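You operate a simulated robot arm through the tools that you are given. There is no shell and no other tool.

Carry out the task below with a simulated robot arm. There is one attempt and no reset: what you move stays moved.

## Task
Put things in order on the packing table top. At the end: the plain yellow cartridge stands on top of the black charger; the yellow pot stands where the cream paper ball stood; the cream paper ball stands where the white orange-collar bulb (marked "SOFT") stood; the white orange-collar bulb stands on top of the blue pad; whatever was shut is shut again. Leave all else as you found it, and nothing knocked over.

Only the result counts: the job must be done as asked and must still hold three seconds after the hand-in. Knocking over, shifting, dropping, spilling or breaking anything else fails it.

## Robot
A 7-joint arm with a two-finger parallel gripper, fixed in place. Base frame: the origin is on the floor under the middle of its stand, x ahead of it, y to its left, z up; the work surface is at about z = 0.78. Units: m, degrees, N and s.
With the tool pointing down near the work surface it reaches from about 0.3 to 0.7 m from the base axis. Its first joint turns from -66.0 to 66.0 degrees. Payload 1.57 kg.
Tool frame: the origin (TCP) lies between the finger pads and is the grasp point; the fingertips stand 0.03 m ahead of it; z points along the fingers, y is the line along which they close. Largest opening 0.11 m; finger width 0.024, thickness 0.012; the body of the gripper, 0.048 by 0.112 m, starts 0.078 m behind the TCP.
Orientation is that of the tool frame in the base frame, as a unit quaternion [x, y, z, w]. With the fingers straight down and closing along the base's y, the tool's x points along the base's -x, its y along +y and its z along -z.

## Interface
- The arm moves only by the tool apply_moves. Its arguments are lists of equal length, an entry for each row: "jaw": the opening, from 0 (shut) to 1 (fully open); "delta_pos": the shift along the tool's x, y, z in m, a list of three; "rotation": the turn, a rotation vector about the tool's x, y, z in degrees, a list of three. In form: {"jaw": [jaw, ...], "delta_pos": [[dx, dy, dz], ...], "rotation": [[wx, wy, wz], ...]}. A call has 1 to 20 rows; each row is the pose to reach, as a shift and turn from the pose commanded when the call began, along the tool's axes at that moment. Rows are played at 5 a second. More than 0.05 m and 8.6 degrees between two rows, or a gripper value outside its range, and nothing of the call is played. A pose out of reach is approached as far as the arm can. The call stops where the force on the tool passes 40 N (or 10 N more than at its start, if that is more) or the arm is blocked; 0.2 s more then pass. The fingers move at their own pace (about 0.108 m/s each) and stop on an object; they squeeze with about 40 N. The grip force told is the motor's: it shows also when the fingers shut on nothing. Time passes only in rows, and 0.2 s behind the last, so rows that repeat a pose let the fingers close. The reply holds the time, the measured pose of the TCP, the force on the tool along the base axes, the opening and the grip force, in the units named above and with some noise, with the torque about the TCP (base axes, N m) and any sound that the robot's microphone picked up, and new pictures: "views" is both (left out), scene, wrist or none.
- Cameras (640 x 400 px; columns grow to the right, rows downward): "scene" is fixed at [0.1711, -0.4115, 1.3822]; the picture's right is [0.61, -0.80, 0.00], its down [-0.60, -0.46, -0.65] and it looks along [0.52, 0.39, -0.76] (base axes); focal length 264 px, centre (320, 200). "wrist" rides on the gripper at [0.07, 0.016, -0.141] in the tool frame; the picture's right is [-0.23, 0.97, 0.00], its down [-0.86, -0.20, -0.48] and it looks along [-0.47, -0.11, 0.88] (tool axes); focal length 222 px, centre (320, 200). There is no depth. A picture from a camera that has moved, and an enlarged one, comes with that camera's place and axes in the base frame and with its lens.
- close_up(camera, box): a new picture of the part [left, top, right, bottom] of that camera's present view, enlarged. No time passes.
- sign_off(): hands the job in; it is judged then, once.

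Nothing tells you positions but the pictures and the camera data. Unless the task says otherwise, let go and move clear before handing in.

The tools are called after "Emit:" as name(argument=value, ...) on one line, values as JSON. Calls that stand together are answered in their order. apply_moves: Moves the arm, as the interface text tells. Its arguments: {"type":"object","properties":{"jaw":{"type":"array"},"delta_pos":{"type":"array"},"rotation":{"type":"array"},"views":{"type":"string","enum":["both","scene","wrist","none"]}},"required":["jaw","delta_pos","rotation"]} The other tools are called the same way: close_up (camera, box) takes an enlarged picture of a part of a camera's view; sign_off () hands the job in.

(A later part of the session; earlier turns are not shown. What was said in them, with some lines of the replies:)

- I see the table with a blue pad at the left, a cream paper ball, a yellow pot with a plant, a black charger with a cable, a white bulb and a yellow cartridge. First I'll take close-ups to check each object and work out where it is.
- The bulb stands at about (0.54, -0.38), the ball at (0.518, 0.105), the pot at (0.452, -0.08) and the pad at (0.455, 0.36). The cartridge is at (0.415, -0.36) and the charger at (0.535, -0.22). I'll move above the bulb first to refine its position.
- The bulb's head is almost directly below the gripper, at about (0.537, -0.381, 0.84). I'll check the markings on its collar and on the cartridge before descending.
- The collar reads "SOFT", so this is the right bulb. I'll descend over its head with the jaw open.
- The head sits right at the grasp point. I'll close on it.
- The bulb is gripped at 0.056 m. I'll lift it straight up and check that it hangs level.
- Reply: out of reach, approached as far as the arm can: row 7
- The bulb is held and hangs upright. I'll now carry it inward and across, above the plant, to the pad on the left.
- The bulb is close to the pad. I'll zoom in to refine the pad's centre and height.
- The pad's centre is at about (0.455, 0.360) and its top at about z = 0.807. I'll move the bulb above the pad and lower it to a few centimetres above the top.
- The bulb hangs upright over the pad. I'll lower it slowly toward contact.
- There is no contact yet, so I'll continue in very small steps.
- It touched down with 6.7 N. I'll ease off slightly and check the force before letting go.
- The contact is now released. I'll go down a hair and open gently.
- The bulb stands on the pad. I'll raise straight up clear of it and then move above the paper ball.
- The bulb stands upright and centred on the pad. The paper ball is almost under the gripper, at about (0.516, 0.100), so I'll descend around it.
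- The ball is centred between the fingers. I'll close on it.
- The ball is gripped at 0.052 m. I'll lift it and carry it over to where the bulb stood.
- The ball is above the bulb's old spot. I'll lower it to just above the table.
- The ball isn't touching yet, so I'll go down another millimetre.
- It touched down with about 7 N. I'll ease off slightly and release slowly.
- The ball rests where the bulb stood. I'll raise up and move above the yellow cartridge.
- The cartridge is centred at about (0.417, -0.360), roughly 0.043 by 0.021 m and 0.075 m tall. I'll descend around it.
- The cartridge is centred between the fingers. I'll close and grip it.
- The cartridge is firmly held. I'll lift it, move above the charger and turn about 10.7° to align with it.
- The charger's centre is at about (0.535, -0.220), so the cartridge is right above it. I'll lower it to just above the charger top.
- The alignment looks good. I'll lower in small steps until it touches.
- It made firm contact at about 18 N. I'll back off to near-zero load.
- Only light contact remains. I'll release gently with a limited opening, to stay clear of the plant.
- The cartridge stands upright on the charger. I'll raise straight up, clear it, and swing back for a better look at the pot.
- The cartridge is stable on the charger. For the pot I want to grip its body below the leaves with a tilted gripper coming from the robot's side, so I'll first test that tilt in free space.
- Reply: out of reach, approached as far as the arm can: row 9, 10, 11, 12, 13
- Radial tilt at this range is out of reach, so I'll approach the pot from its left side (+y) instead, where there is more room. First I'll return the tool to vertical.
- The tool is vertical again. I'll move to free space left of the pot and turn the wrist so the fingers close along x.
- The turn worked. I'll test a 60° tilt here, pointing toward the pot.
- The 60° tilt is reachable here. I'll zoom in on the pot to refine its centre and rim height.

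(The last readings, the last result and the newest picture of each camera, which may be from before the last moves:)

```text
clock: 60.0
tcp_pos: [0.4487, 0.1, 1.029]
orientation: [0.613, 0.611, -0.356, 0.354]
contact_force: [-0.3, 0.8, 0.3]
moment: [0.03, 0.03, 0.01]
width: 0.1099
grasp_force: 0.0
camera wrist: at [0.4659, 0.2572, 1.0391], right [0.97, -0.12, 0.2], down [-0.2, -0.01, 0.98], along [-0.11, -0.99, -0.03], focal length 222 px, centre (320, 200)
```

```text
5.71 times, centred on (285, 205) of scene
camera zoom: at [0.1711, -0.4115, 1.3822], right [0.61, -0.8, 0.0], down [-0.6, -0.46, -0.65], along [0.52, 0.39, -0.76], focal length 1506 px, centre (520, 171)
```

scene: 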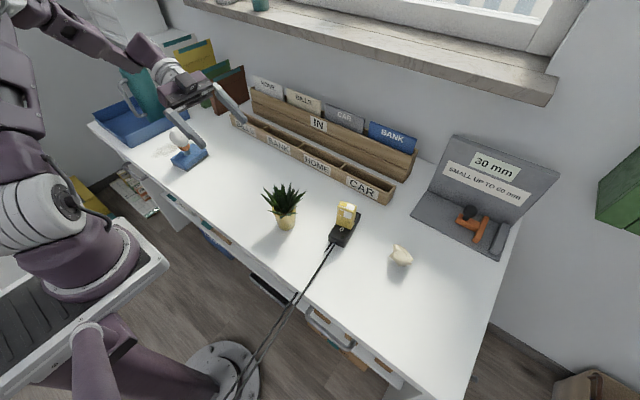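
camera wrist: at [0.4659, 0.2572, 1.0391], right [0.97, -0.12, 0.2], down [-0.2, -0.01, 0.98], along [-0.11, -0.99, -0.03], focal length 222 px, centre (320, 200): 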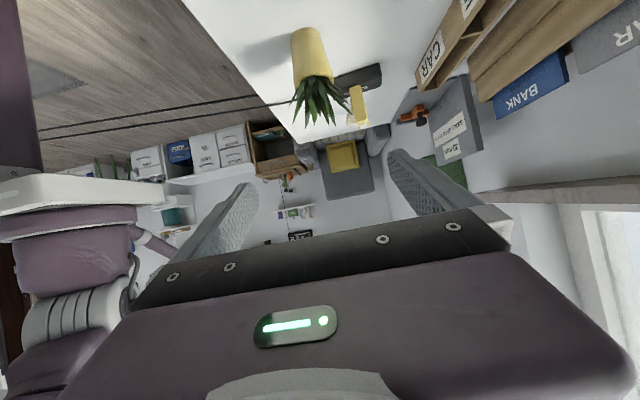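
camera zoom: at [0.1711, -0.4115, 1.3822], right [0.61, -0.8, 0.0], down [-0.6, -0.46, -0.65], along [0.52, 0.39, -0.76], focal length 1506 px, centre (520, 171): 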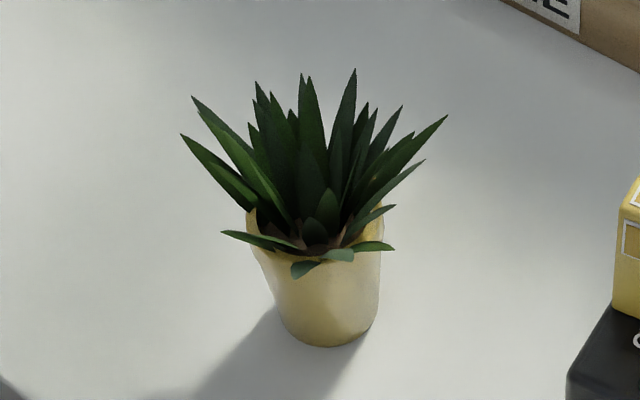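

The pot's centre is at about (0.456, -0.077) with its rim at z ≈ 0.842 and the body below the lip at 0.78–0.82. I'll move to a pre-grasp pose to its left, in line with the tilted tool axis.

Emit:
apply_moves(jaw=[1, 1, 1, 1, 1, 1], delta_pos=[[0.021, 0.001, 0.027], [0.042, 0.003, 0.054], [0.063, 0.005, 0.081], [0.084, 0.006, 0.108], [0.1046, 0.007, 0.1348], [0.1046, 0.007, 0.1348]], rotation=[[0, 0, 0], [0, 0, 0], [0, 0, 0], [0, 0, 0], [0, 0, 0], [0, 0, 0]])

Emit:
close_up(camera="wrist", box=[220, 60, 420, 200])

Emit:
close_up(camera="scene", box=[200, 120, 340, 240])

```text
clock: 61.4
tcp_pos: [0.4567, 0.0349, 0.8714]
orientation: [0.613, 0.611, -0.355, 0.353]
contact_force: [-0.1, 0.7, 0.1]
moment: [0.01, 0.0, 0.0]
width: 0.11
grasp_force: 0.0
camera wrist: at [0.4731, 0.1914, 0.8817], right [0.97, -0.12, 0.2], down [-0.2, -0.01, 0.98], along [-0.11, -0.99, -0.03], focal length 222 px, centre (320, 200)
```

scene: 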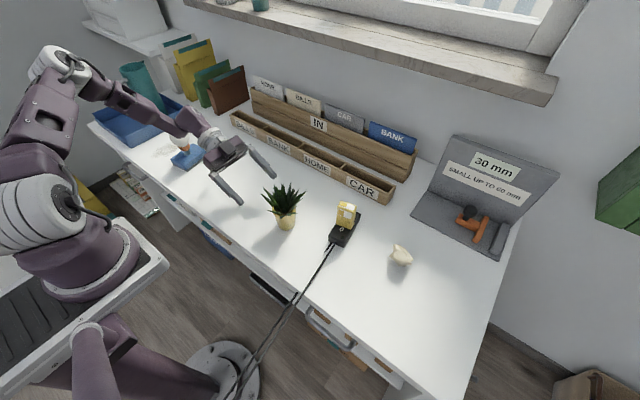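
wrist: 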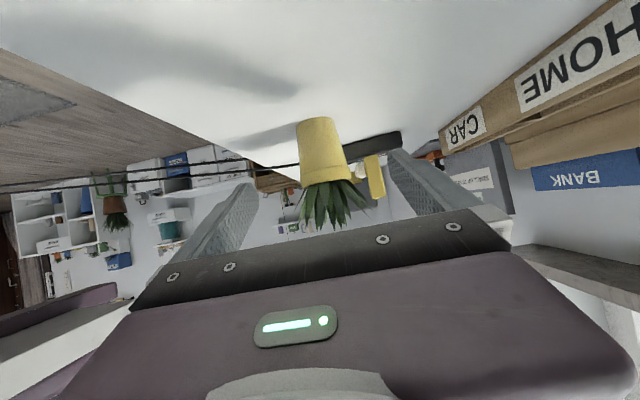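

```text
2.86 times, centred on (320, 130) of wrist
camera zoom: at [0.4731, 0.1914, 0.8817], right [0.97, -0.12, 0.2], down [-0.2, -0.01, 0.98], along [-0.11, -0.99, -0.03], focal length 635 px, centre (320, 400)
```

zoom: 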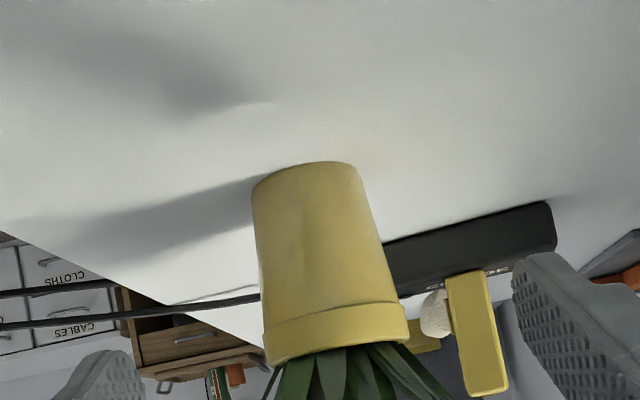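

```text
3.33 times, centred on (270, 180) of scene
camera zoom: at [0.1711, -0.4115, 1.3822], right [0.61, -0.8, 0.0], down [-0.6, -0.46, -0.65], along [0.52, 0.39, -0.76], focal length 879 px, centre (487, 267)
```

zoom: 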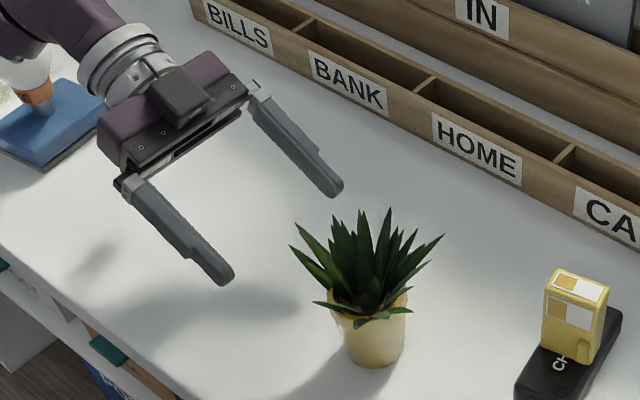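

The fingers line up with the pot below its leaves. I see a dark box on the upper side of the palm, so I'll look closer to judge its clearance to the leaves.

Emit:
close_up(camera="scene", box=[210, 120, 280, 210])

Emit:
close_up(camera="wrist", box=[260, 100, 420, 240])

```text
4.44 times, centred on (245, 165) of scene
camera zoom: at [0.1711, -0.4115, 1.3822], right [0.61, -0.8, 0.0], down [-0.6, -0.46, -0.65], along [0.52, 0.39, -0.76], focal length 1172 px, centre (653, 356)
```

zoom: 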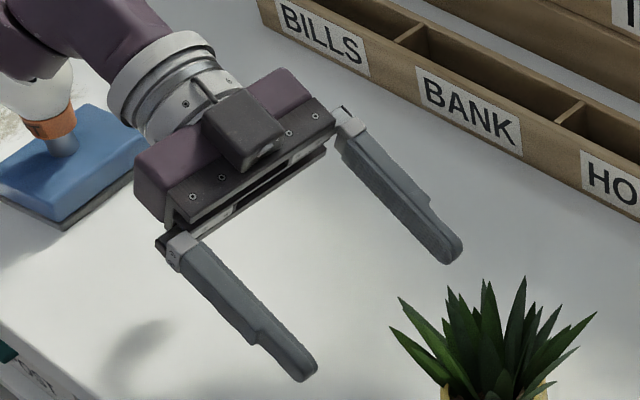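

```text
2.86 times, centred on (340, 170) of wrist
camera zoom: at [0.4731, 0.1914, 0.8817], right [0.97, -0.12, 0.2], down [-0.2, -0.01, 0.98], along [-0.11, -0.99, -0.03], focal length 635 px, centre (263, 286)
```

zoom: 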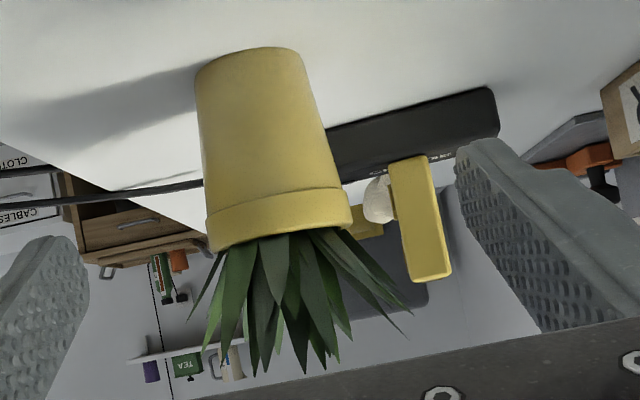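

With this roll, the box above the palm could brush the leaves, and at the destination the wrist would come near the bulb. I'll back out and use the mirrored approach from the (-x, -y) side, with the tool pointing toward +y.

Emit:
apply_moves(jaw=[1, 1, 1, 1, 1, 1, 1, 1, 1, 1, 1, 1, 1, 1], delta_pos=[[-0.021, 0, -0.027], [-0.042, 0, -0.054], [-0.063, 0, -0.081], [-0.084, 0, -0.108], [-0.1046, 0, -0.1348], [-0.1046, 0, -0.1348], [-0.1046, 0, -0.1348], [-0.1046, 0, -0.1348], [-0.1046, 0, -0.1348], [-0.1046, 0, -0.1348], [-0.1046, 0, -0.1348], [-0.1046, 0, -0.1348], [-0.1046, 0, -0.1348], [-0.1046, 0, -0.1348]], rotation=[[0, 0, 0], [0, 0, 0], [0, 0, 0], [0, 0, 0], [0, 0, 0], [0, 7.5, 0], [0, 15, 0], [0, 22.5, 0], [0, 30, 0], [0, 37.5, 0], [0, 45, 0], [0, 52.5, 0], [0, 60, 0], [0, 60, 0]], views="scene")

```text
clock: 64.4
tcp_pos: [0.4554, 0.0999, 1.0303]
orientation: [0.708, 0.706, 0.0, 0.0]
contact_force: [0.3, -0.5, 0.0]
moment: [-0.01, -0.01, 0.01]
width: 0.1102
grasp_force: 0.0
```

scene: 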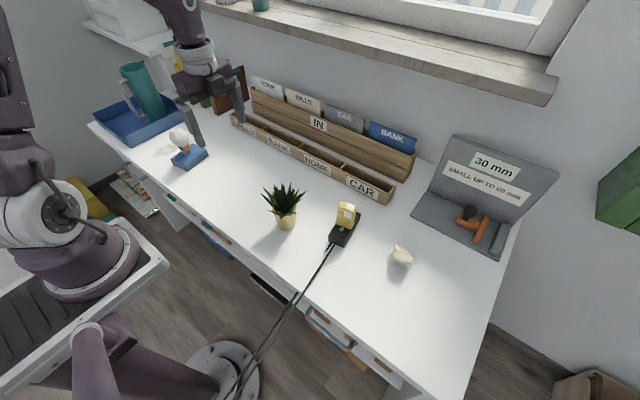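

I'm vertical again and clear. I'll move to the right-front side of the pot, high up, and turn the wrist a further 30°.

Emit:
apply_moves(jaw=[1, 1, 1, 1, 1, 1, 1, 1], delta_pos=[[-0.04, -0.008, -0.02], [-0.08, -0.016, -0.03], [-0.12, -0.024, -0.03], [-0.16, -0.032, -0.03], [-0.2, -0.04, -0.03], [-0.24, -0.048, -0.03], [-0.275, -0.055, -0.03], [-0.275, -0.055, -0.03]], rotation=[[0, 0, 4.3], [0, 0, 8.6], [0, 0, 12.9], [0, 0, 17.2], [0, 0, 21.5], [0, 0, 25.8], [0, 0, 30], [0, 0, 30]], views="none")

```text
clock: 66.2
tcp_pos: [0.3993, -0.1762, 1.058]
orientation: [0.867, 0.498, 0.0, 0.001]
contact_force: [-0.3, 0.0, -0.3]
moment: [0.0, 0.03, 0.01]
width: 0.1099
grasp_force: 0.0
```

The yaw was reached. I'll now test the tilt toward the pot with the camera on the upper side.

Emit:
apply_moves(jaw=[1, 1, 1, 1, 1, 1, 1, 1, 1], delta_pos=[[0, 0, 0], [0, 0, 0], [0, 0, 0], [0, 0, 0], [0, 0, 0], [0, 0, 0], [0, 0, 0], [0, 0, 0], [0, 0, 0]], rotation=[[0, 7.5, 0], [0, 15, 0], [0, 22.5, 0], [0, 30, 0], [0, 37.5, 0], [0, 45, 0], [0, 52.5, 0], [0, 60, 0], [0, 60, 0]])

Emit:
close_up(camera="wrist", box=[220, 60, 420, 220])

```text
clock: 68.2
tcp_pos: [0.4004, -0.1747, 1.0598]
orientation: [0.751, 0.431, 0.434, -0.248]
contact_force: [0.5, 0.0, -0.1]
moment: [0.01, -0.01, 0.02]
width: 0.1103
grasp_force: 0.1
camera wrist: at [0.3704, -0.259, 1.1907], right [0.79, -0.59, -0.2], down [-0.6, -0.63, -0.5], along [0.17, 0.51, -0.84], focal length 222 px, centre (320, 200)
```

scene: 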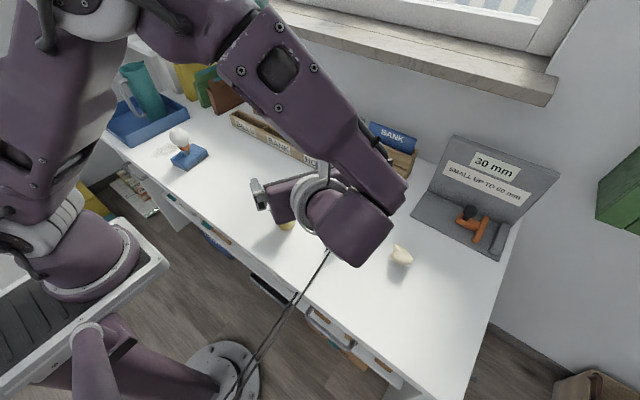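
wrist: 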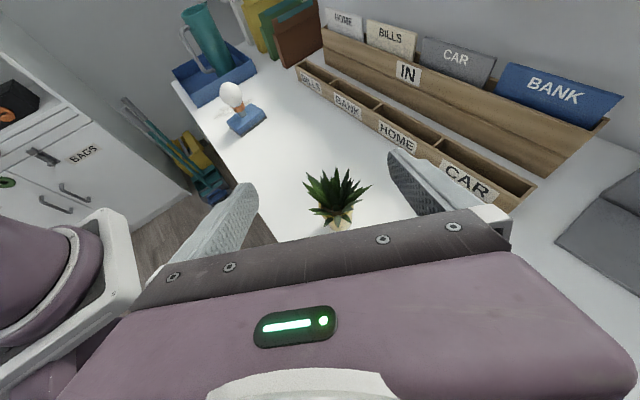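

```text
2.50 times, centred on (320, 140) of wrist
camera zoom: at [0.3704, -0.259, 1.1907], right [0.79, -0.59, -0.2], down [-0.6, -0.63, -0.5], along [0.17, 0.51, -0.84], focal length 555 px, centre (320, 350)
```

zoom: 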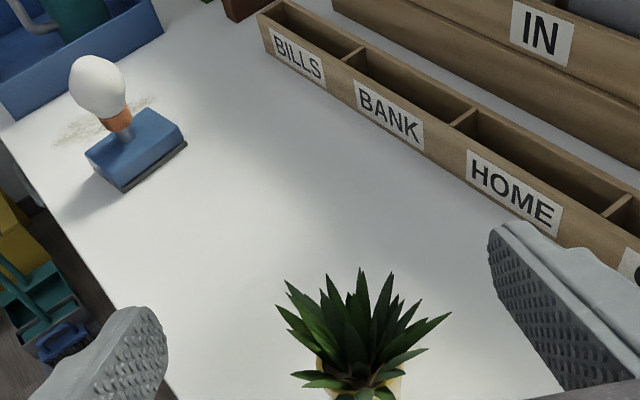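

The camera-up tilt of 60° is reached. I'll descend vertically to the pre-grasp position beside the pot.

Emit:
apply_moves(jaw=[1, 1, 1, 1, 1, 1, 1], delta_pos=[[-0.0327, 0, 0.0189], [-0.0655, 0, 0.0378], [-0.0982, 0, 0.0567], [-0.12, 0, 0.0693], [-0.14, 0, 0.0808], [-0.1637, 0, 0.0945], [-0.1637, 0, 0.0945]], rotation=[[0, 0, 0], [0, 0, 0], [0, 0, 0], [0, 0, 0], [0, 0, 0], [0, 0, 0], [0, 0, 0]])

Emit:
close_up(camera="wrist", box=[220, 60, 420, 220])

Emit:
close_up(camera="scene", box=[220, 140, 420, 280])

```text
clock: 69.8
tcp_pos: [0.4, -0.1757, 0.8704]
orientation: [0.751, 0.432, 0.432, -0.249]
contact_force: [0.3, -0.2, 0.8]
moment: [0.03, 0.0, 0.04]
width: 0.1103
grasp_force: 0.0
camera wrist: at [0.3698, -0.2594, 1.0015], right [0.78, -0.59, -0.2], down [-0.6, -0.63, -0.5], along [0.17, 0.51, -0.84], focal length 222 px, centre (320, 200)
```

scene: 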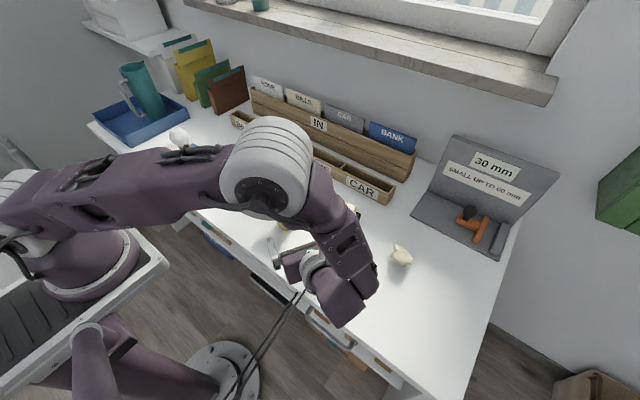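
wrist: 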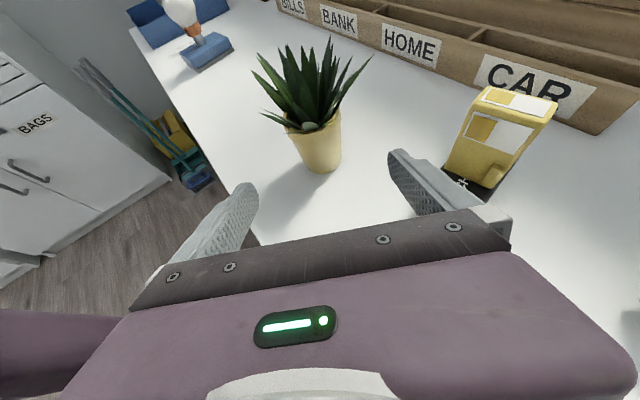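

```text
2.50 times, centred on (320, 140) of wrist
camera zoom: at [0.3698, -0.2594, 1.0015], right [0.78, -0.59, -0.2], down [-0.6, -0.63, -0.5], along [0.17, 0.51, -0.84], focal length 555 px, centre (320, 350)
```

zoom: 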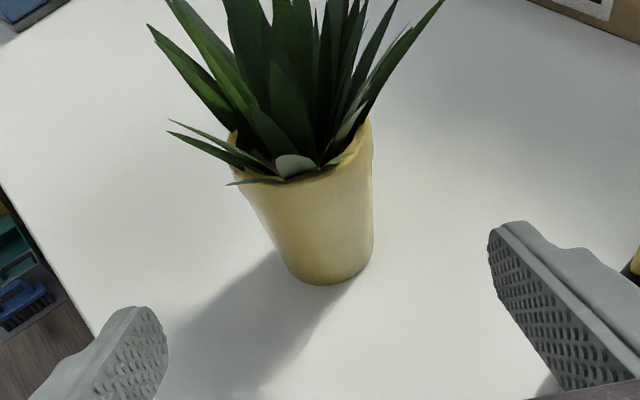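

```text
2.86 times, centred on (320, 210) of scene
camera zoom: at [0.1711, -0.4115, 1.3822], right [0.61, -0.8, 0.0], down [-0.6, -0.46, -0.65], along [0.52, 0.39, -0.76], focal length 753 px, centre (320, 171)
```

zoom: 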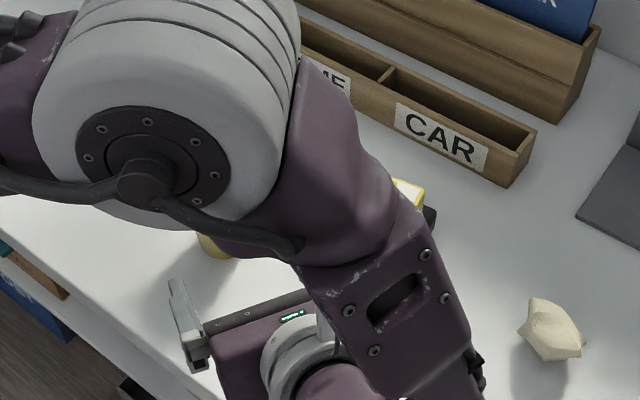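

I now have a clear view: the pot's axis is at about (0.452, -0.079) with the fingers straddling it below the leaves. I'll advance along the tool axis.

Emit:
apply_moves(jaw=[1, 1, 1, 1, 1, 1], delta_pos=[[-0.0005, -0.001, 0.025], [-0.001, -0.002, 0.05], [-0.0015, -0.003, 0.075], [-0.002, -0.003, 0.095], [-0.0026, -0.003, 0.1145], [-0.0026, -0.003, 0.1145]], rotation=[[0, 0, 0], [0, 0, 0], [0, 0, 0], [0, 0, 0], [0, 0, 0], [0, 0, 0]])

Emit:
close_up(camera="wrist", box=[220, 60, 420, 220])

```text
clock: 71.2
tcp_pos: [0.4473, -0.088, 0.8104]
orientation: [0.75, 0.433, 0.433, -0.249]
contact_force: [-0.8, 0.5, 0.6]
moment: [0.03, 0.01, -0.02]
width: 0.1098
grasp_force: 0.1
camera wrist: at [0.4175, -0.1724, 0.9418], right [0.78, -0.59, -0.2], down [-0.6, -0.63, -0.5], along [0.17, 0.51, -0.84], focal length 222 px, centre (320, 200)
```

scene: 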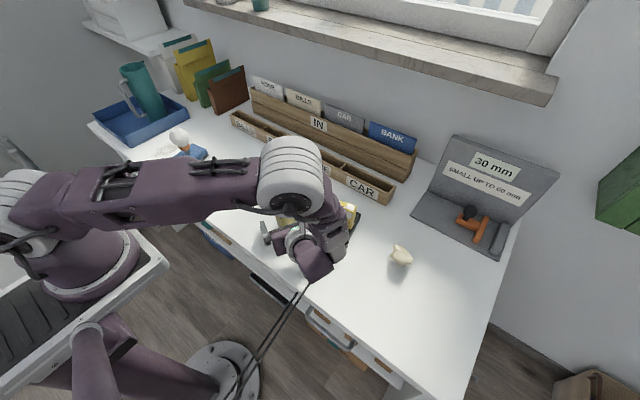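
wrist: 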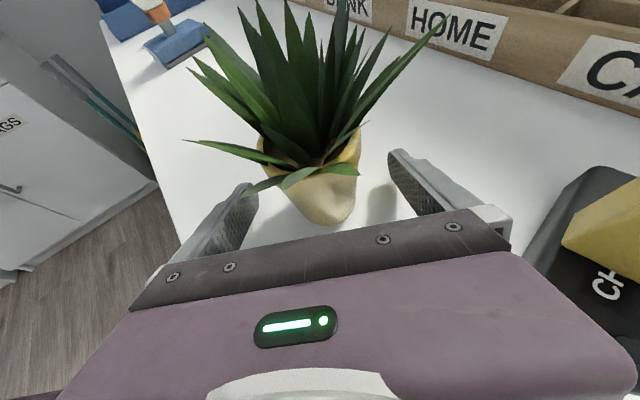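

```text
2.50 times, centred on (320, 140) of wrist
camera zoom: at [0.4175, -0.1724, 0.9418], right [0.78, -0.59, -0.2], down [-0.6, -0.63, -0.5], along [0.17, 0.51, -0.84], focal length 555 px, centre (320, 350)
```

zoom: 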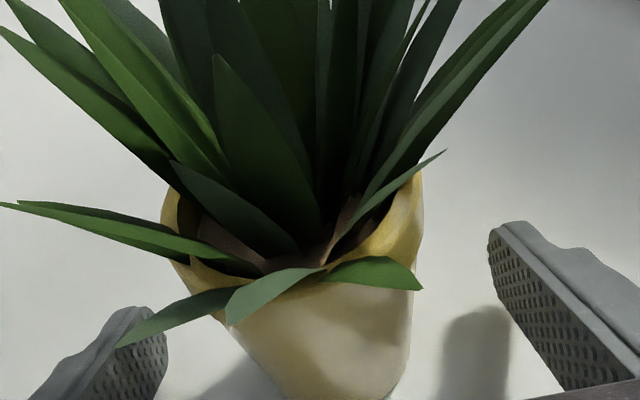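

The fingers straddle the pot's body and all leaves are clear above them. I'll close gently.

Emit:
apply_moves(jaw=[0.85, 0.75, 0.65, 0.58, 0.52, 0.46, 0.4, 0.36, 0.36], delta_pos=[[0, 0, 0], [0, 0, 0], [0, 0, 0], [0, 0, 0], [0, 0, 0], [0, 0, 0], [0, 0, 0], [0, 0, 0], [0, 0, 0]], rotation=[[0, 0, 0], [0, 0, 0], [0, 0, 0], [0, 0, 0], [0, 0, 0], [0, 0, 0], [0, 0, 0], [0, 0, 0], [0, 0, 0]])

Emit:
close_up(camera="wrist", box=[220, 60, 420, 220])

```text
clock: 73.2
tcp_pos: [0.447, -0.0887, 0.8103]
orientation: [0.751, 0.432, 0.432, -0.249]
contact_force: [-0.2, 0.1, 1.0]
moment: [-0.08, -0.07, 0.02]
width: 0.0535
grasp_force: 39.7
camera wrist: at [0.4173, -0.1727, 0.9419], right [0.78, -0.59, -0.2], down [-0.6, -0.63, -0.5], along [0.17, 0.51, -0.84], focal length 222 px, centre (320, 200)
```

scene: 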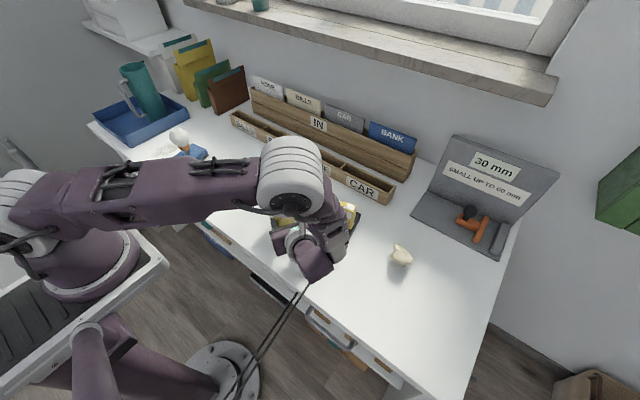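
wrist: 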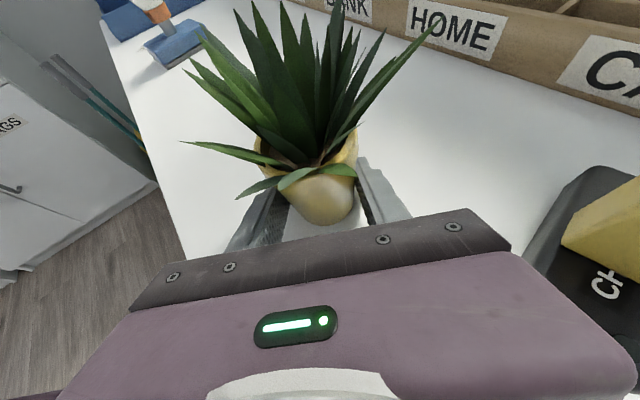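

```text
2.50 times, centred on (320, 140) of wrist
camera zoom: at [0.4173, -0.1727, 0.9419], right [0.78, -0.59, -0.2], down [-0.6, -0.63, -0.5], along [0.17, 0.51, -0.84], focal length 555 px, centre (320, 350)
```

zoom: 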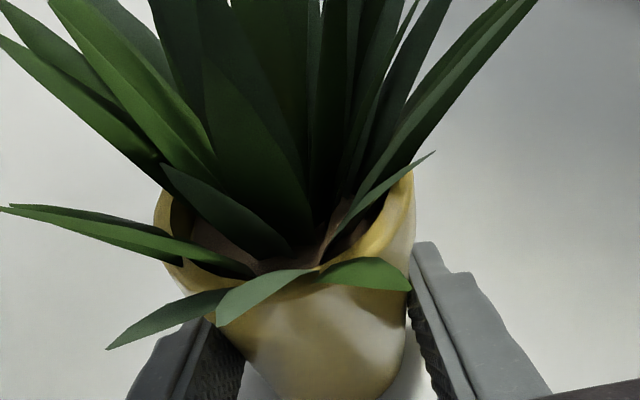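

The pot is gripped at 0.0535 m below its lip. I'll lift it a little and check the hold.

Emit:
apply_moves(jaw=[0.36, 0.36, 0.36, 0.36, 0.36], delta_pos=[[0.0043, 0, -0.0025], [0.0173, 0, -0.01], [0.0346, 0, -0.02], [0.052, 0, -0.03], [0.052, 0, -0.03]], rotation=[[0, 0, 0], [0, 0, 0], [0, 0, 0], [0, 0, 0], [0, 0, 0]])

Emit:
close_up(camera="wrist", box=[220, 60, 420, 220])

Emit:
close_up(camera="scene", box=[230, 140, 390, 270])

```text
clock: 74.4
tcp_pos: [0.4475, -0.0895, 0.8708]
orientation: [0.751, 0.432, 0.433, -0.249]
contact_force: [-0.9, -1.0, -2.4]
moment: [-0.03, 0.02, -0.03]
width: 0.0537
grasp_force: 39.7
camera wrist: at [0.4172, -0.1729, 1.0021], right [0.78, -0.59, -0.2], down [-0.6, -0.63, -0.5], along [0.17, 0.51, -0.84], focal length 222 px, centre (320, 200)
```

scene: 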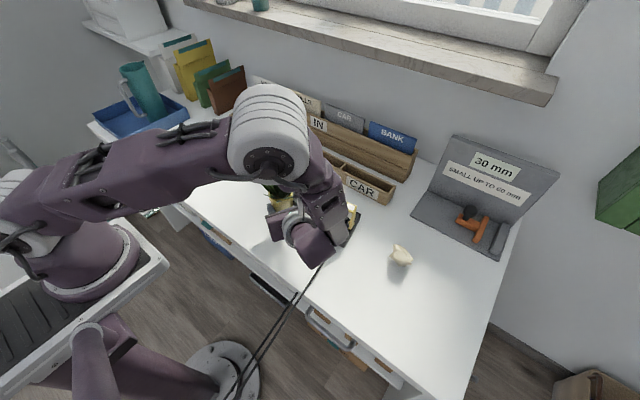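
wrist: 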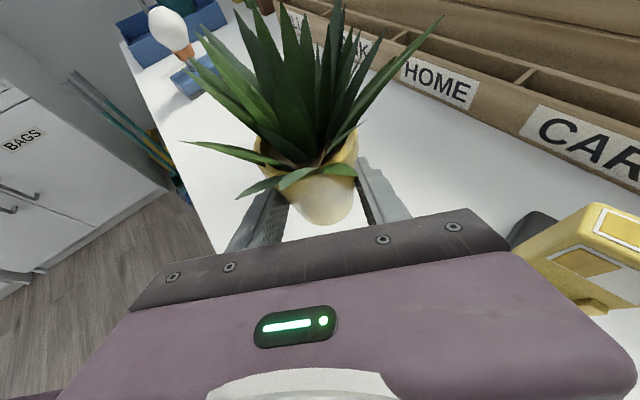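

```text
2.50 times, centred on (320, 140) of wrist
camera zoom: at [0.4172, -0.1729, 1.0021], right [0.78, -0.59, -0.2], down [-0.6, -0.63, -0.5], along [0.17, 0.51, -0.84], focal length 555 px, centre (320, 350)
```

zoom: 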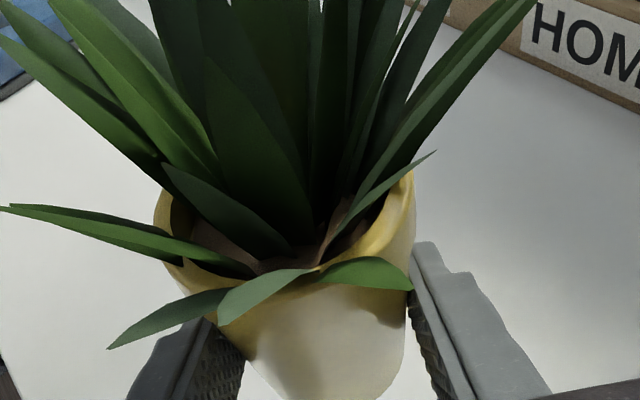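

```text
3.08 times, centred on (310, 205) of scene
camera zoom: at [0.1711, -0.4115, 1.3822], right [0.61, -0.8, 0.0], down [-0.6, -0.46, -0.65], along [0.52, 0.39, -0.76], focal length 811 px, centre (351, 185)
```

zoom: 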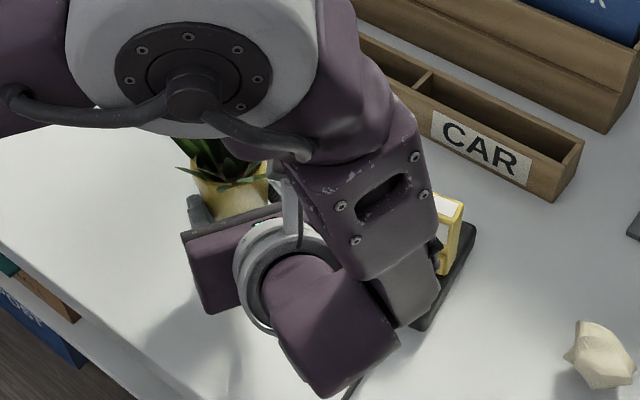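

The pot is held upright. I'll carry it over to the paper ball's old spot.

Emit:
apply_moves(jaw=[0.36, 0.36, 0.36, 0.36, 0.36, 0.36, 0.36, 0.36, 0.36], delta_pos=[[0.0117, -0.0044, 0.0203], [0.0234, -0.0088, 0.0406], [0.0351, -0.0132, 0.0609], [0.0468, -0.0176, 0.0812], [0.0585, -0.022, 0.1015], [0.0702, -0.0264, 0.1218], [0.0819, -0.0308, 0.1421], [0.0936, -0.0352, 0.1624], [0.0936, -0.0352, 0.1624]], rotation=[[0, 0, 0], [0, 0, 0], [0, 0, 0], [0, 0, 0], [0, 0, 0], [0, 0, 0], [0, 0, 0], [0, 0, 0], [0, 0, 0]])

Emit:
close_up(camera="scene", box=[200, 110, 400, 260])

```text
clock: 76.4
tcp_pos: [0.511, 0.0888, 0.8711]
orientation: [0.752, 0.432, 0.433, -0.248]
contact_force: [-0.4, 0.7, -1.8]
moment: [-0.02, 0.01, -0.01]
width: 0.0532
grasp_force: 39.8
camera wrist: at [0.4808, 0.0068, 1.0015], right [0.78, -0.59, -0.2], down [-0.6, -0.63, -0.5], along [0.17, 0.51, -0.84], focal length 222 px, centre (320, 200)
```

scene: 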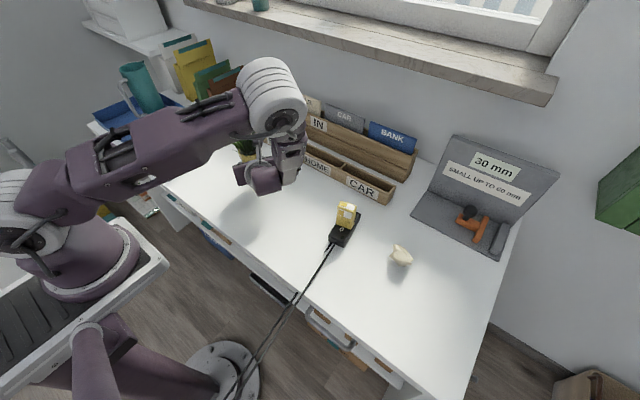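
wrist: 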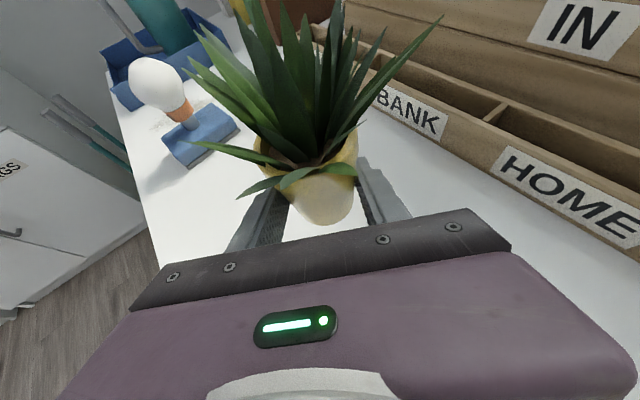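

```text
2.67 times, centred on (300, 185) of scene
camera zoom: at [0.1711, -0.4115, 1.3822], right [0.61, -0.8, 0.0], down [-0.6, -0.46, -0.65], along [0.52, 0.39, -0.76], focal length 703 px, centre (373, 240)
```

zoom: 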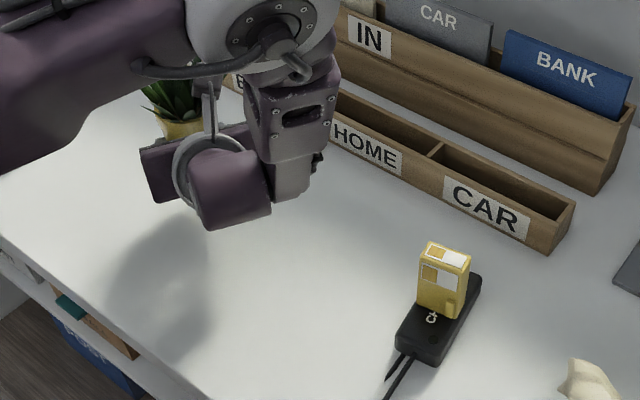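

The pot is now over the ball's old spot. I'll lower it to just above the table.

Emit:
apply_moves(jaw=[0.36, 0.36, 0.36, 0.36], delta_pos=[[-0.0173, 0, 0.01], [-0.0346, 0, 0.02], [-0.0442, 0, 0.0255], [-0.0494, 0, 0.0285]], rotation=[[0, 0, 0], [0, 0, 0], [0, 0, 0], [0, 0, 0]], views="none")

```text
clock: 77.4
tcp_pos: [0.5113, 0.0897, 0.8135]
orientation: [0.751, 0.432, 0.433, -0.249]
contact_force: [0.3, -0.7, -2.3]
moment: [-0.01, 0.03, 0.01]
width: 0.0529
grasp_force: 39.8
```

Emit:
apply_moves(jaw=[0.36, 0.36], delta_pos=[[-0.00087, 0, 0.0005], [-0.00173, 0, 0.001]], rotation=[[0, 0, 0], [0, 0, 0]], views="none")

```text
clock: 78.0
tcp_pos: [0.5107, 0.0912, 0.8126]
orientation: [0.751, 0.431, 0.434, -0.249]
contact_force: [0.5, -0.5, -2.0]
moment: [-0.04, 0.0, 0.0]
width: 0.053
grasp_force: 39.7
```

Emit:
apply_moves(jaw=[0.36, 0.36], delta_pos=[[-0.00043, 0, 0.00025], [-0.00087, 0, 0.0005]], rotation=[[0, 0, 0], [0, 0, 0]], views="none")

```text
clock: 78.6
tcp_pos: [0.5105, 0.091, 0.8105]
orientation: [0.752, 0.431, 0.433, -0.248]
contact_force: [-1.0, -0.2, -2.2]
moment: [-0.01, 0.03, -0.05]
width: 0.0531
grasp_force: 39.8
```

The pot's weight still hangs on the gripper. I'll go down another millimetre.

Emit:
apply_moves(jaw=[0.36, 0.36], delta_pos=[[-0.00043, 0, 0.00025], [-0.00087, 0, 0.0005]], rotation=[[0, 0, 0], [0, 0, 0]], views="none")

```text
clock: 79.2
tcp_pos: [0.5106, 0.091, 0.8111]
orientation: [0.751, 0.432, 0.433, -0.249]
contact_force: [-1.6, -0.5, 8.2]
moment: [-0.14, -0.08, -0.03]
width: 0.0528
grasp_force: 40.3
```

It touched down. I'll ease off by a fraction of a millimetre, then open slowly.

Emit:
apply_moves(jaw=[0.36, 0.36, 0.5, 0.52, 0.55, 0.6, 0.66, 0.74, 0.82, 0.9, 1.0, 1.0], delta_pos=[[0.00035, 0, -0.0002], [0.00035, 0, -0.0002], [0.00035, 0, -0.0002], [0.00035, 0, -0.0002], [0.00035, 0, -0.0002], [0.00035, 0, -0.0002], [0.00035, 0, -0.0002], [0.00035, 0, -0.0002], [0.00035, 0, -0.0002], [0.00035, 0, -0.0002], [0.00035, 0, -0.0002], [0.00035, 0, -0.0002]], rotation=[[0, 0, 0], [0, 0, 0], [0, 0, 0], [0, 0, 0], [0, 0, 0], [0, 0, 0], [0, 0, 0], [0, 0, 0], [0, 0, 0], [0, 0, 0], [0, 0, 0], [0, 0, 0]])

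Emit:
close_up(camera="wrist", box=[220, 60, 420, 220])

```text
clock: 81.8
tcp_pos: [0.5106, 0.0895, 0.8101]
orientation: [0.751, 0.433, 0.433, -0.249]
contact_force: [-0.1, 0.3, 0.0]
moment: [-0.01, -0.01, -0.01]
width: 0.1101
grasp_force: 0.1
camera wrist: at [0.4806, 0.0066, 0.9414], right [0.78, -0.59, -0.2], down [-0.6, -0.63, -0.5], along [0.17, 0.51, -0.84], focal length 222 px, centre (320, 200)
```

scene: 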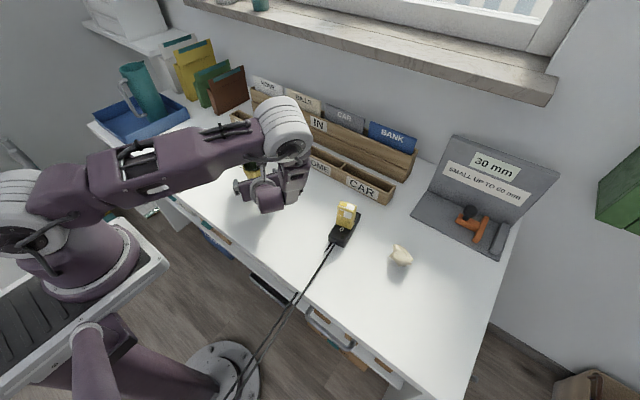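
wrist: 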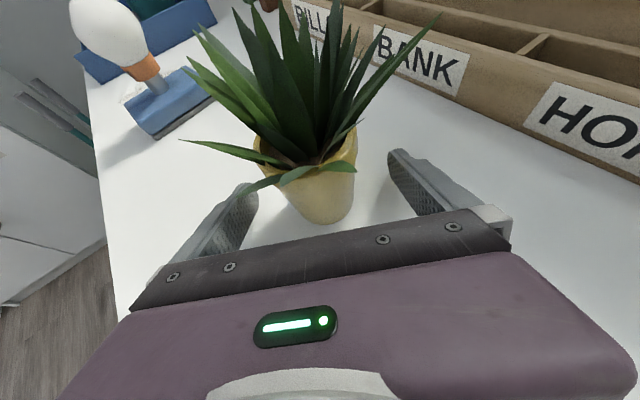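

```text
2.50 times, centred on (320, 140) of wrist
camera zoom: at [0.4806, 0.0066, 0.9414], right [0.78, -0.59, -0.2], down [-0.6, -0.63, -0.5], along [0.17, 0.51, -0.84], focal length 555 px, centre (320, 350)
```

zoom: 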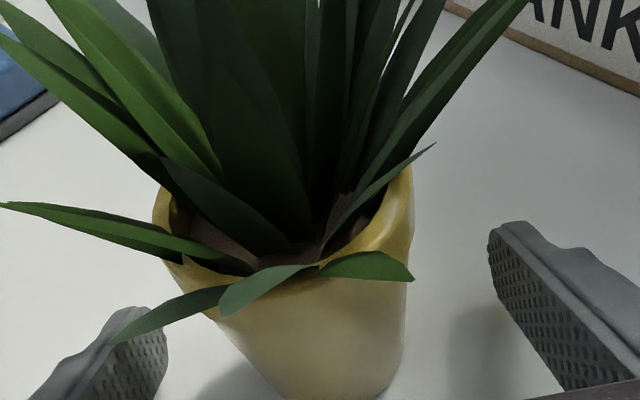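

The pot is released and standing. I'll retreat along the tool axis, then rise.

Emit:
apply_moves(jaw=[1, 1, 1, 1, 1, 1, 1, 1, 1, 1, 1, 1], delta_pos=[[0, 0, -0.01], [0, 0, -0.03], [0, 0, -0.055], [0, 0, -0.08], [0, 0, -0.105], [0, 0, -0.13], [0.026, 0, -0.145], [0.052, 0, -0.16], [0.078, 0, -0.175], [0.104, 0, -0.19], [0.13, 0, -0.205], [0.13, 0, -0.205]], rotation=[[0, 0, 0], [0, 0, 0], [0, 0, 0], [0, 0, 0], [0, 0, 0], [0, 0, 0], [0, 0, 0], [0, 0, 0], [0, 0, 0], [0, 0, 0], [0, 0, 0], [0, 0, 0]])

Emit:
close_up(camera="wrist", box=[200, 40, 440, 220])

Emit:
close_up(camera="scene", box=[140, 100, 340, 230])

```text
clock: 84.4
tcp_pos: [0.4549, -0.0058, 1.0259]
orientation: [0.751, 0.432, 0.433, -0.249]
contact_force: [-0.6, -0.5, 0.0]
moment: [0.01, 0.0, -0.04]
width: 0.1099
grasp_force: 0.0
camera wrist: at [0.4249, -0.0894, 1.157], right [0.78, -0.59, -0.2], down [-0.6, -0.63, -0.5], along [0.17, 0.51, -0.84], focal length 222 px, centre (320, 200)
```

scene: 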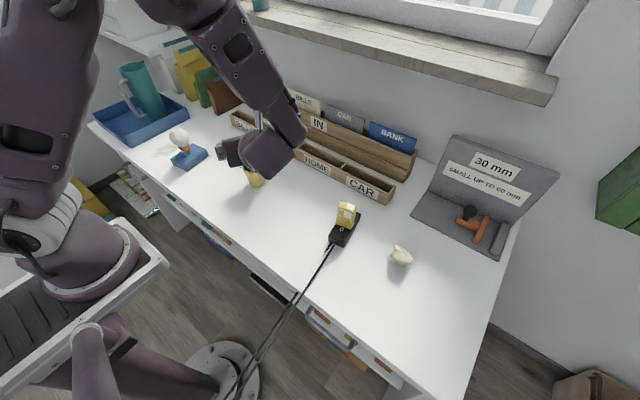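
wrist: 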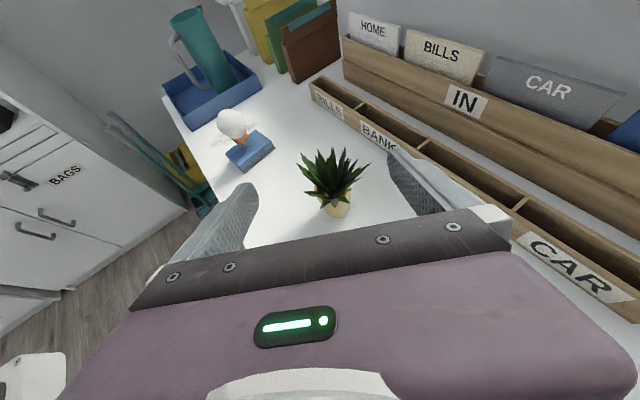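

```text
2.22 times, centred on (320, 130) of wrist
camera zoom: at [0.4249, -0.0894, 1.157], right [0.78, -0.59, -0.2], down [-0.6, -0.63, -0.5], along [0.17, 0.51, -0.84], focal length 494 px, centre (320, 356)
```

zoom: 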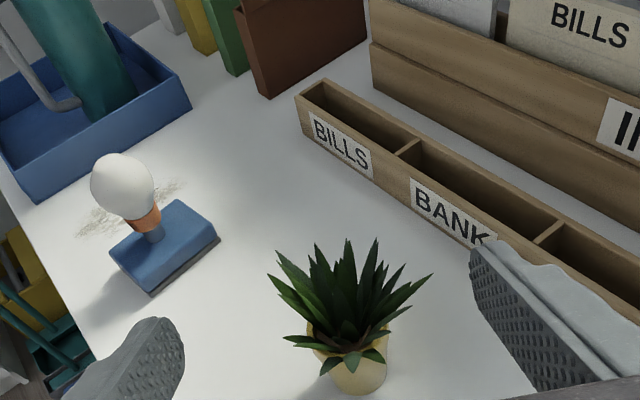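

```text
3.08 times, centred on (240, 165) of scene
camera zoom: at [0.1711, -0.4115, 1.3822], right [0.61, -0.8, 0.0], down [-0.6, -0.46, -0.65], along [0.52, 0.39, -0.76], focal length 811 px, centre (566, 308)
```

zoom: 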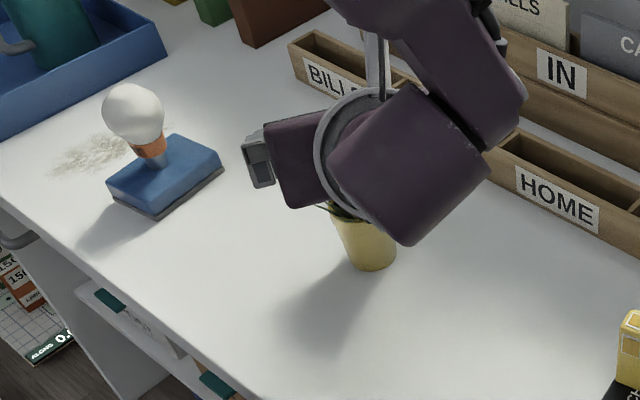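

Everything stands. I'll return the tool to vertical while moving further clear, so I can inspect the whole table.

Emit:
apply_moves(jaw=[1, 1, 1, 1, 1, 1, 1, 1, 1], delta_pos=[[-0.0005, 0.0008, -0.0158], [-0.001, 0.0017, -0.0317], [-0.0014, 0.0025, -0.0475], [-0.0019, 0.0034, -0.0634], [-0.0024, 0.0042, -0.0792], [-0.0028, 0.005, -0.095], [-0.0033, 0.0059, -0.111], [-0.0038, 0.0067, -0.1267], [-0.0038, 0.0067, -0.1267]], rotation=[[0, -7.5, 0], [0, -15, 0], [0, -22.5, 0], [0, -30, 0], [0, -37.5, 0], [0, -45, 0], [0, -52.5, 0], [0, -60, 0], [0, -60, 0]])

Emit:
close_up(camera="scene", box=[140, 100, 340, 230])

Emit:
close_up(camera="scene", box=[300, 170, 460, 290])

```text
clock: 86.4
tcp_pos: [0.4036, -0.107, 1.0855]
orientation: [0.867, 0.498, -0.001, 0.001]
contact_force: [-0.3, -0.3, 0.1]
moment: [0.01, 0.01, -0.02]
width: 0.11
grasp_force: 0.0
camera wrist: at [0.453, -0.0539, 1.2275], right [0.73, -0.69, 0.0], down [-0.6, -0.64, 0.48], along [-0.33, -0.35, -0.88], focal length 222 px, centre (320, 200)
```

scene: 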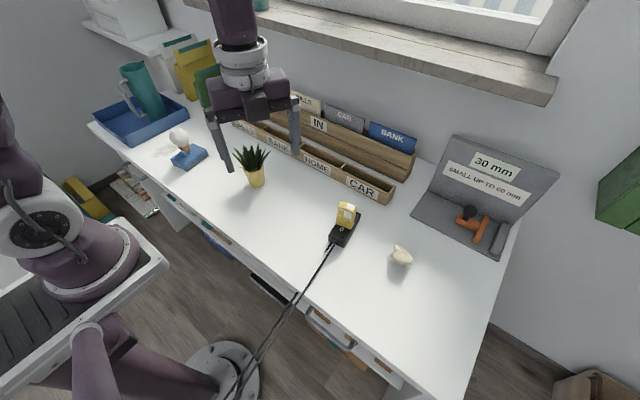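
wrist: 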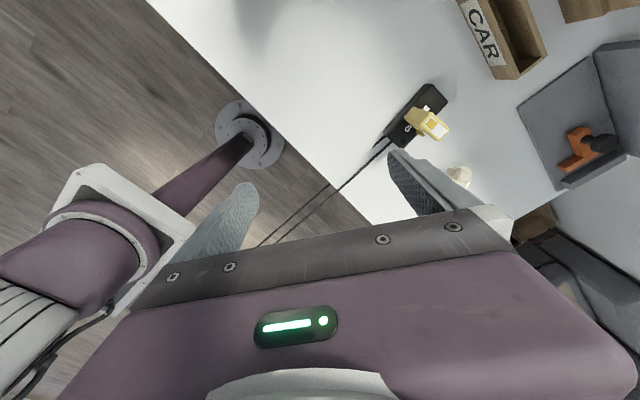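

```text
3.08 times, centred on (240, 165) of scene
camera zoom: at [0.1711, -0.4115, 1.3822], right [0.61, -0.8, 0.0], down [-0.6, -0.46, -0.65], along [0.52, 0.39, -0.76], focal length 811 px, centre (566, 308)
```

zoom: 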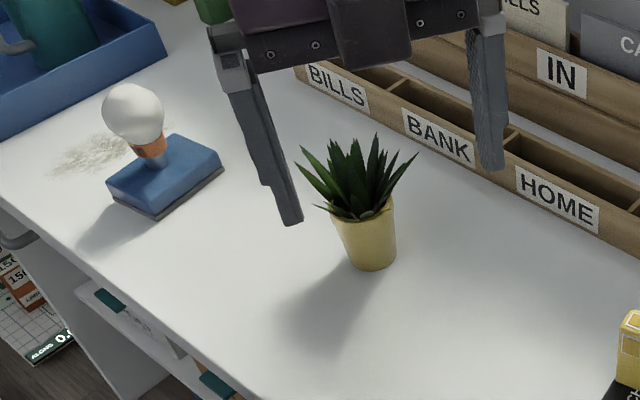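

```text
3.33 times, centred on (380, 230) of scene
camera zoom: at [0.1711, -0.4115, 1.3822], right [0.61, -0.8, 0.0], down [-0.6, -0.46, -0.65], along [0.52, 0.39, -0.76], focal length 879 px, centre (120, 100)
```

zoom: 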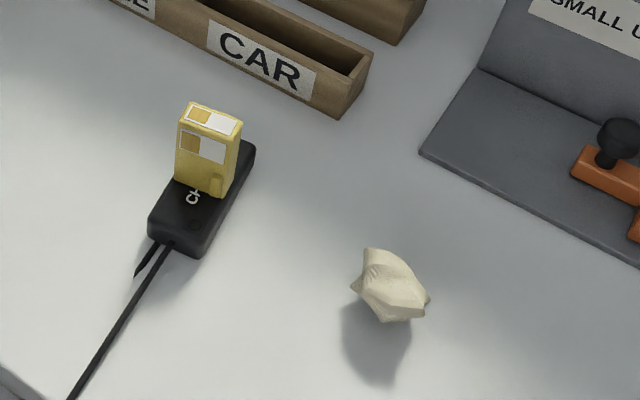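

Everything checks out:
- **Cartridge:** it stands on the charger.
- **Pot:** it stands where the ball was.
- **Ball:** it rests where the bulb was.
- **Bulb:** it stands on the blue pad.

Nothing was opened, the gripper is open and clear, and nothing else has moved, so I'm handing in.

Emit:
sign_off()

```text
The job is handed in.
```

The packing table is arranged as you asked, and I've handed the job in. The last pictures before the hand-in show:

- **Yellow cartridge:** it stands upright on the black charger, and the charger hasn't shifted.
- **Yellow pot:** it stands where the cream paper ball was, within about a centimetre.
- **Cream paper ball:** it rests where the white "SOFT" bulb was.
- **White bulb:** it stands upright near the middle of the blue pad.

I saw nothing on the table that needed opening, so there was nothing to shut again. Nothing was knocked over or dropped. The gripper was open and clear of everything at the end. I haven't seen how the job was judged.
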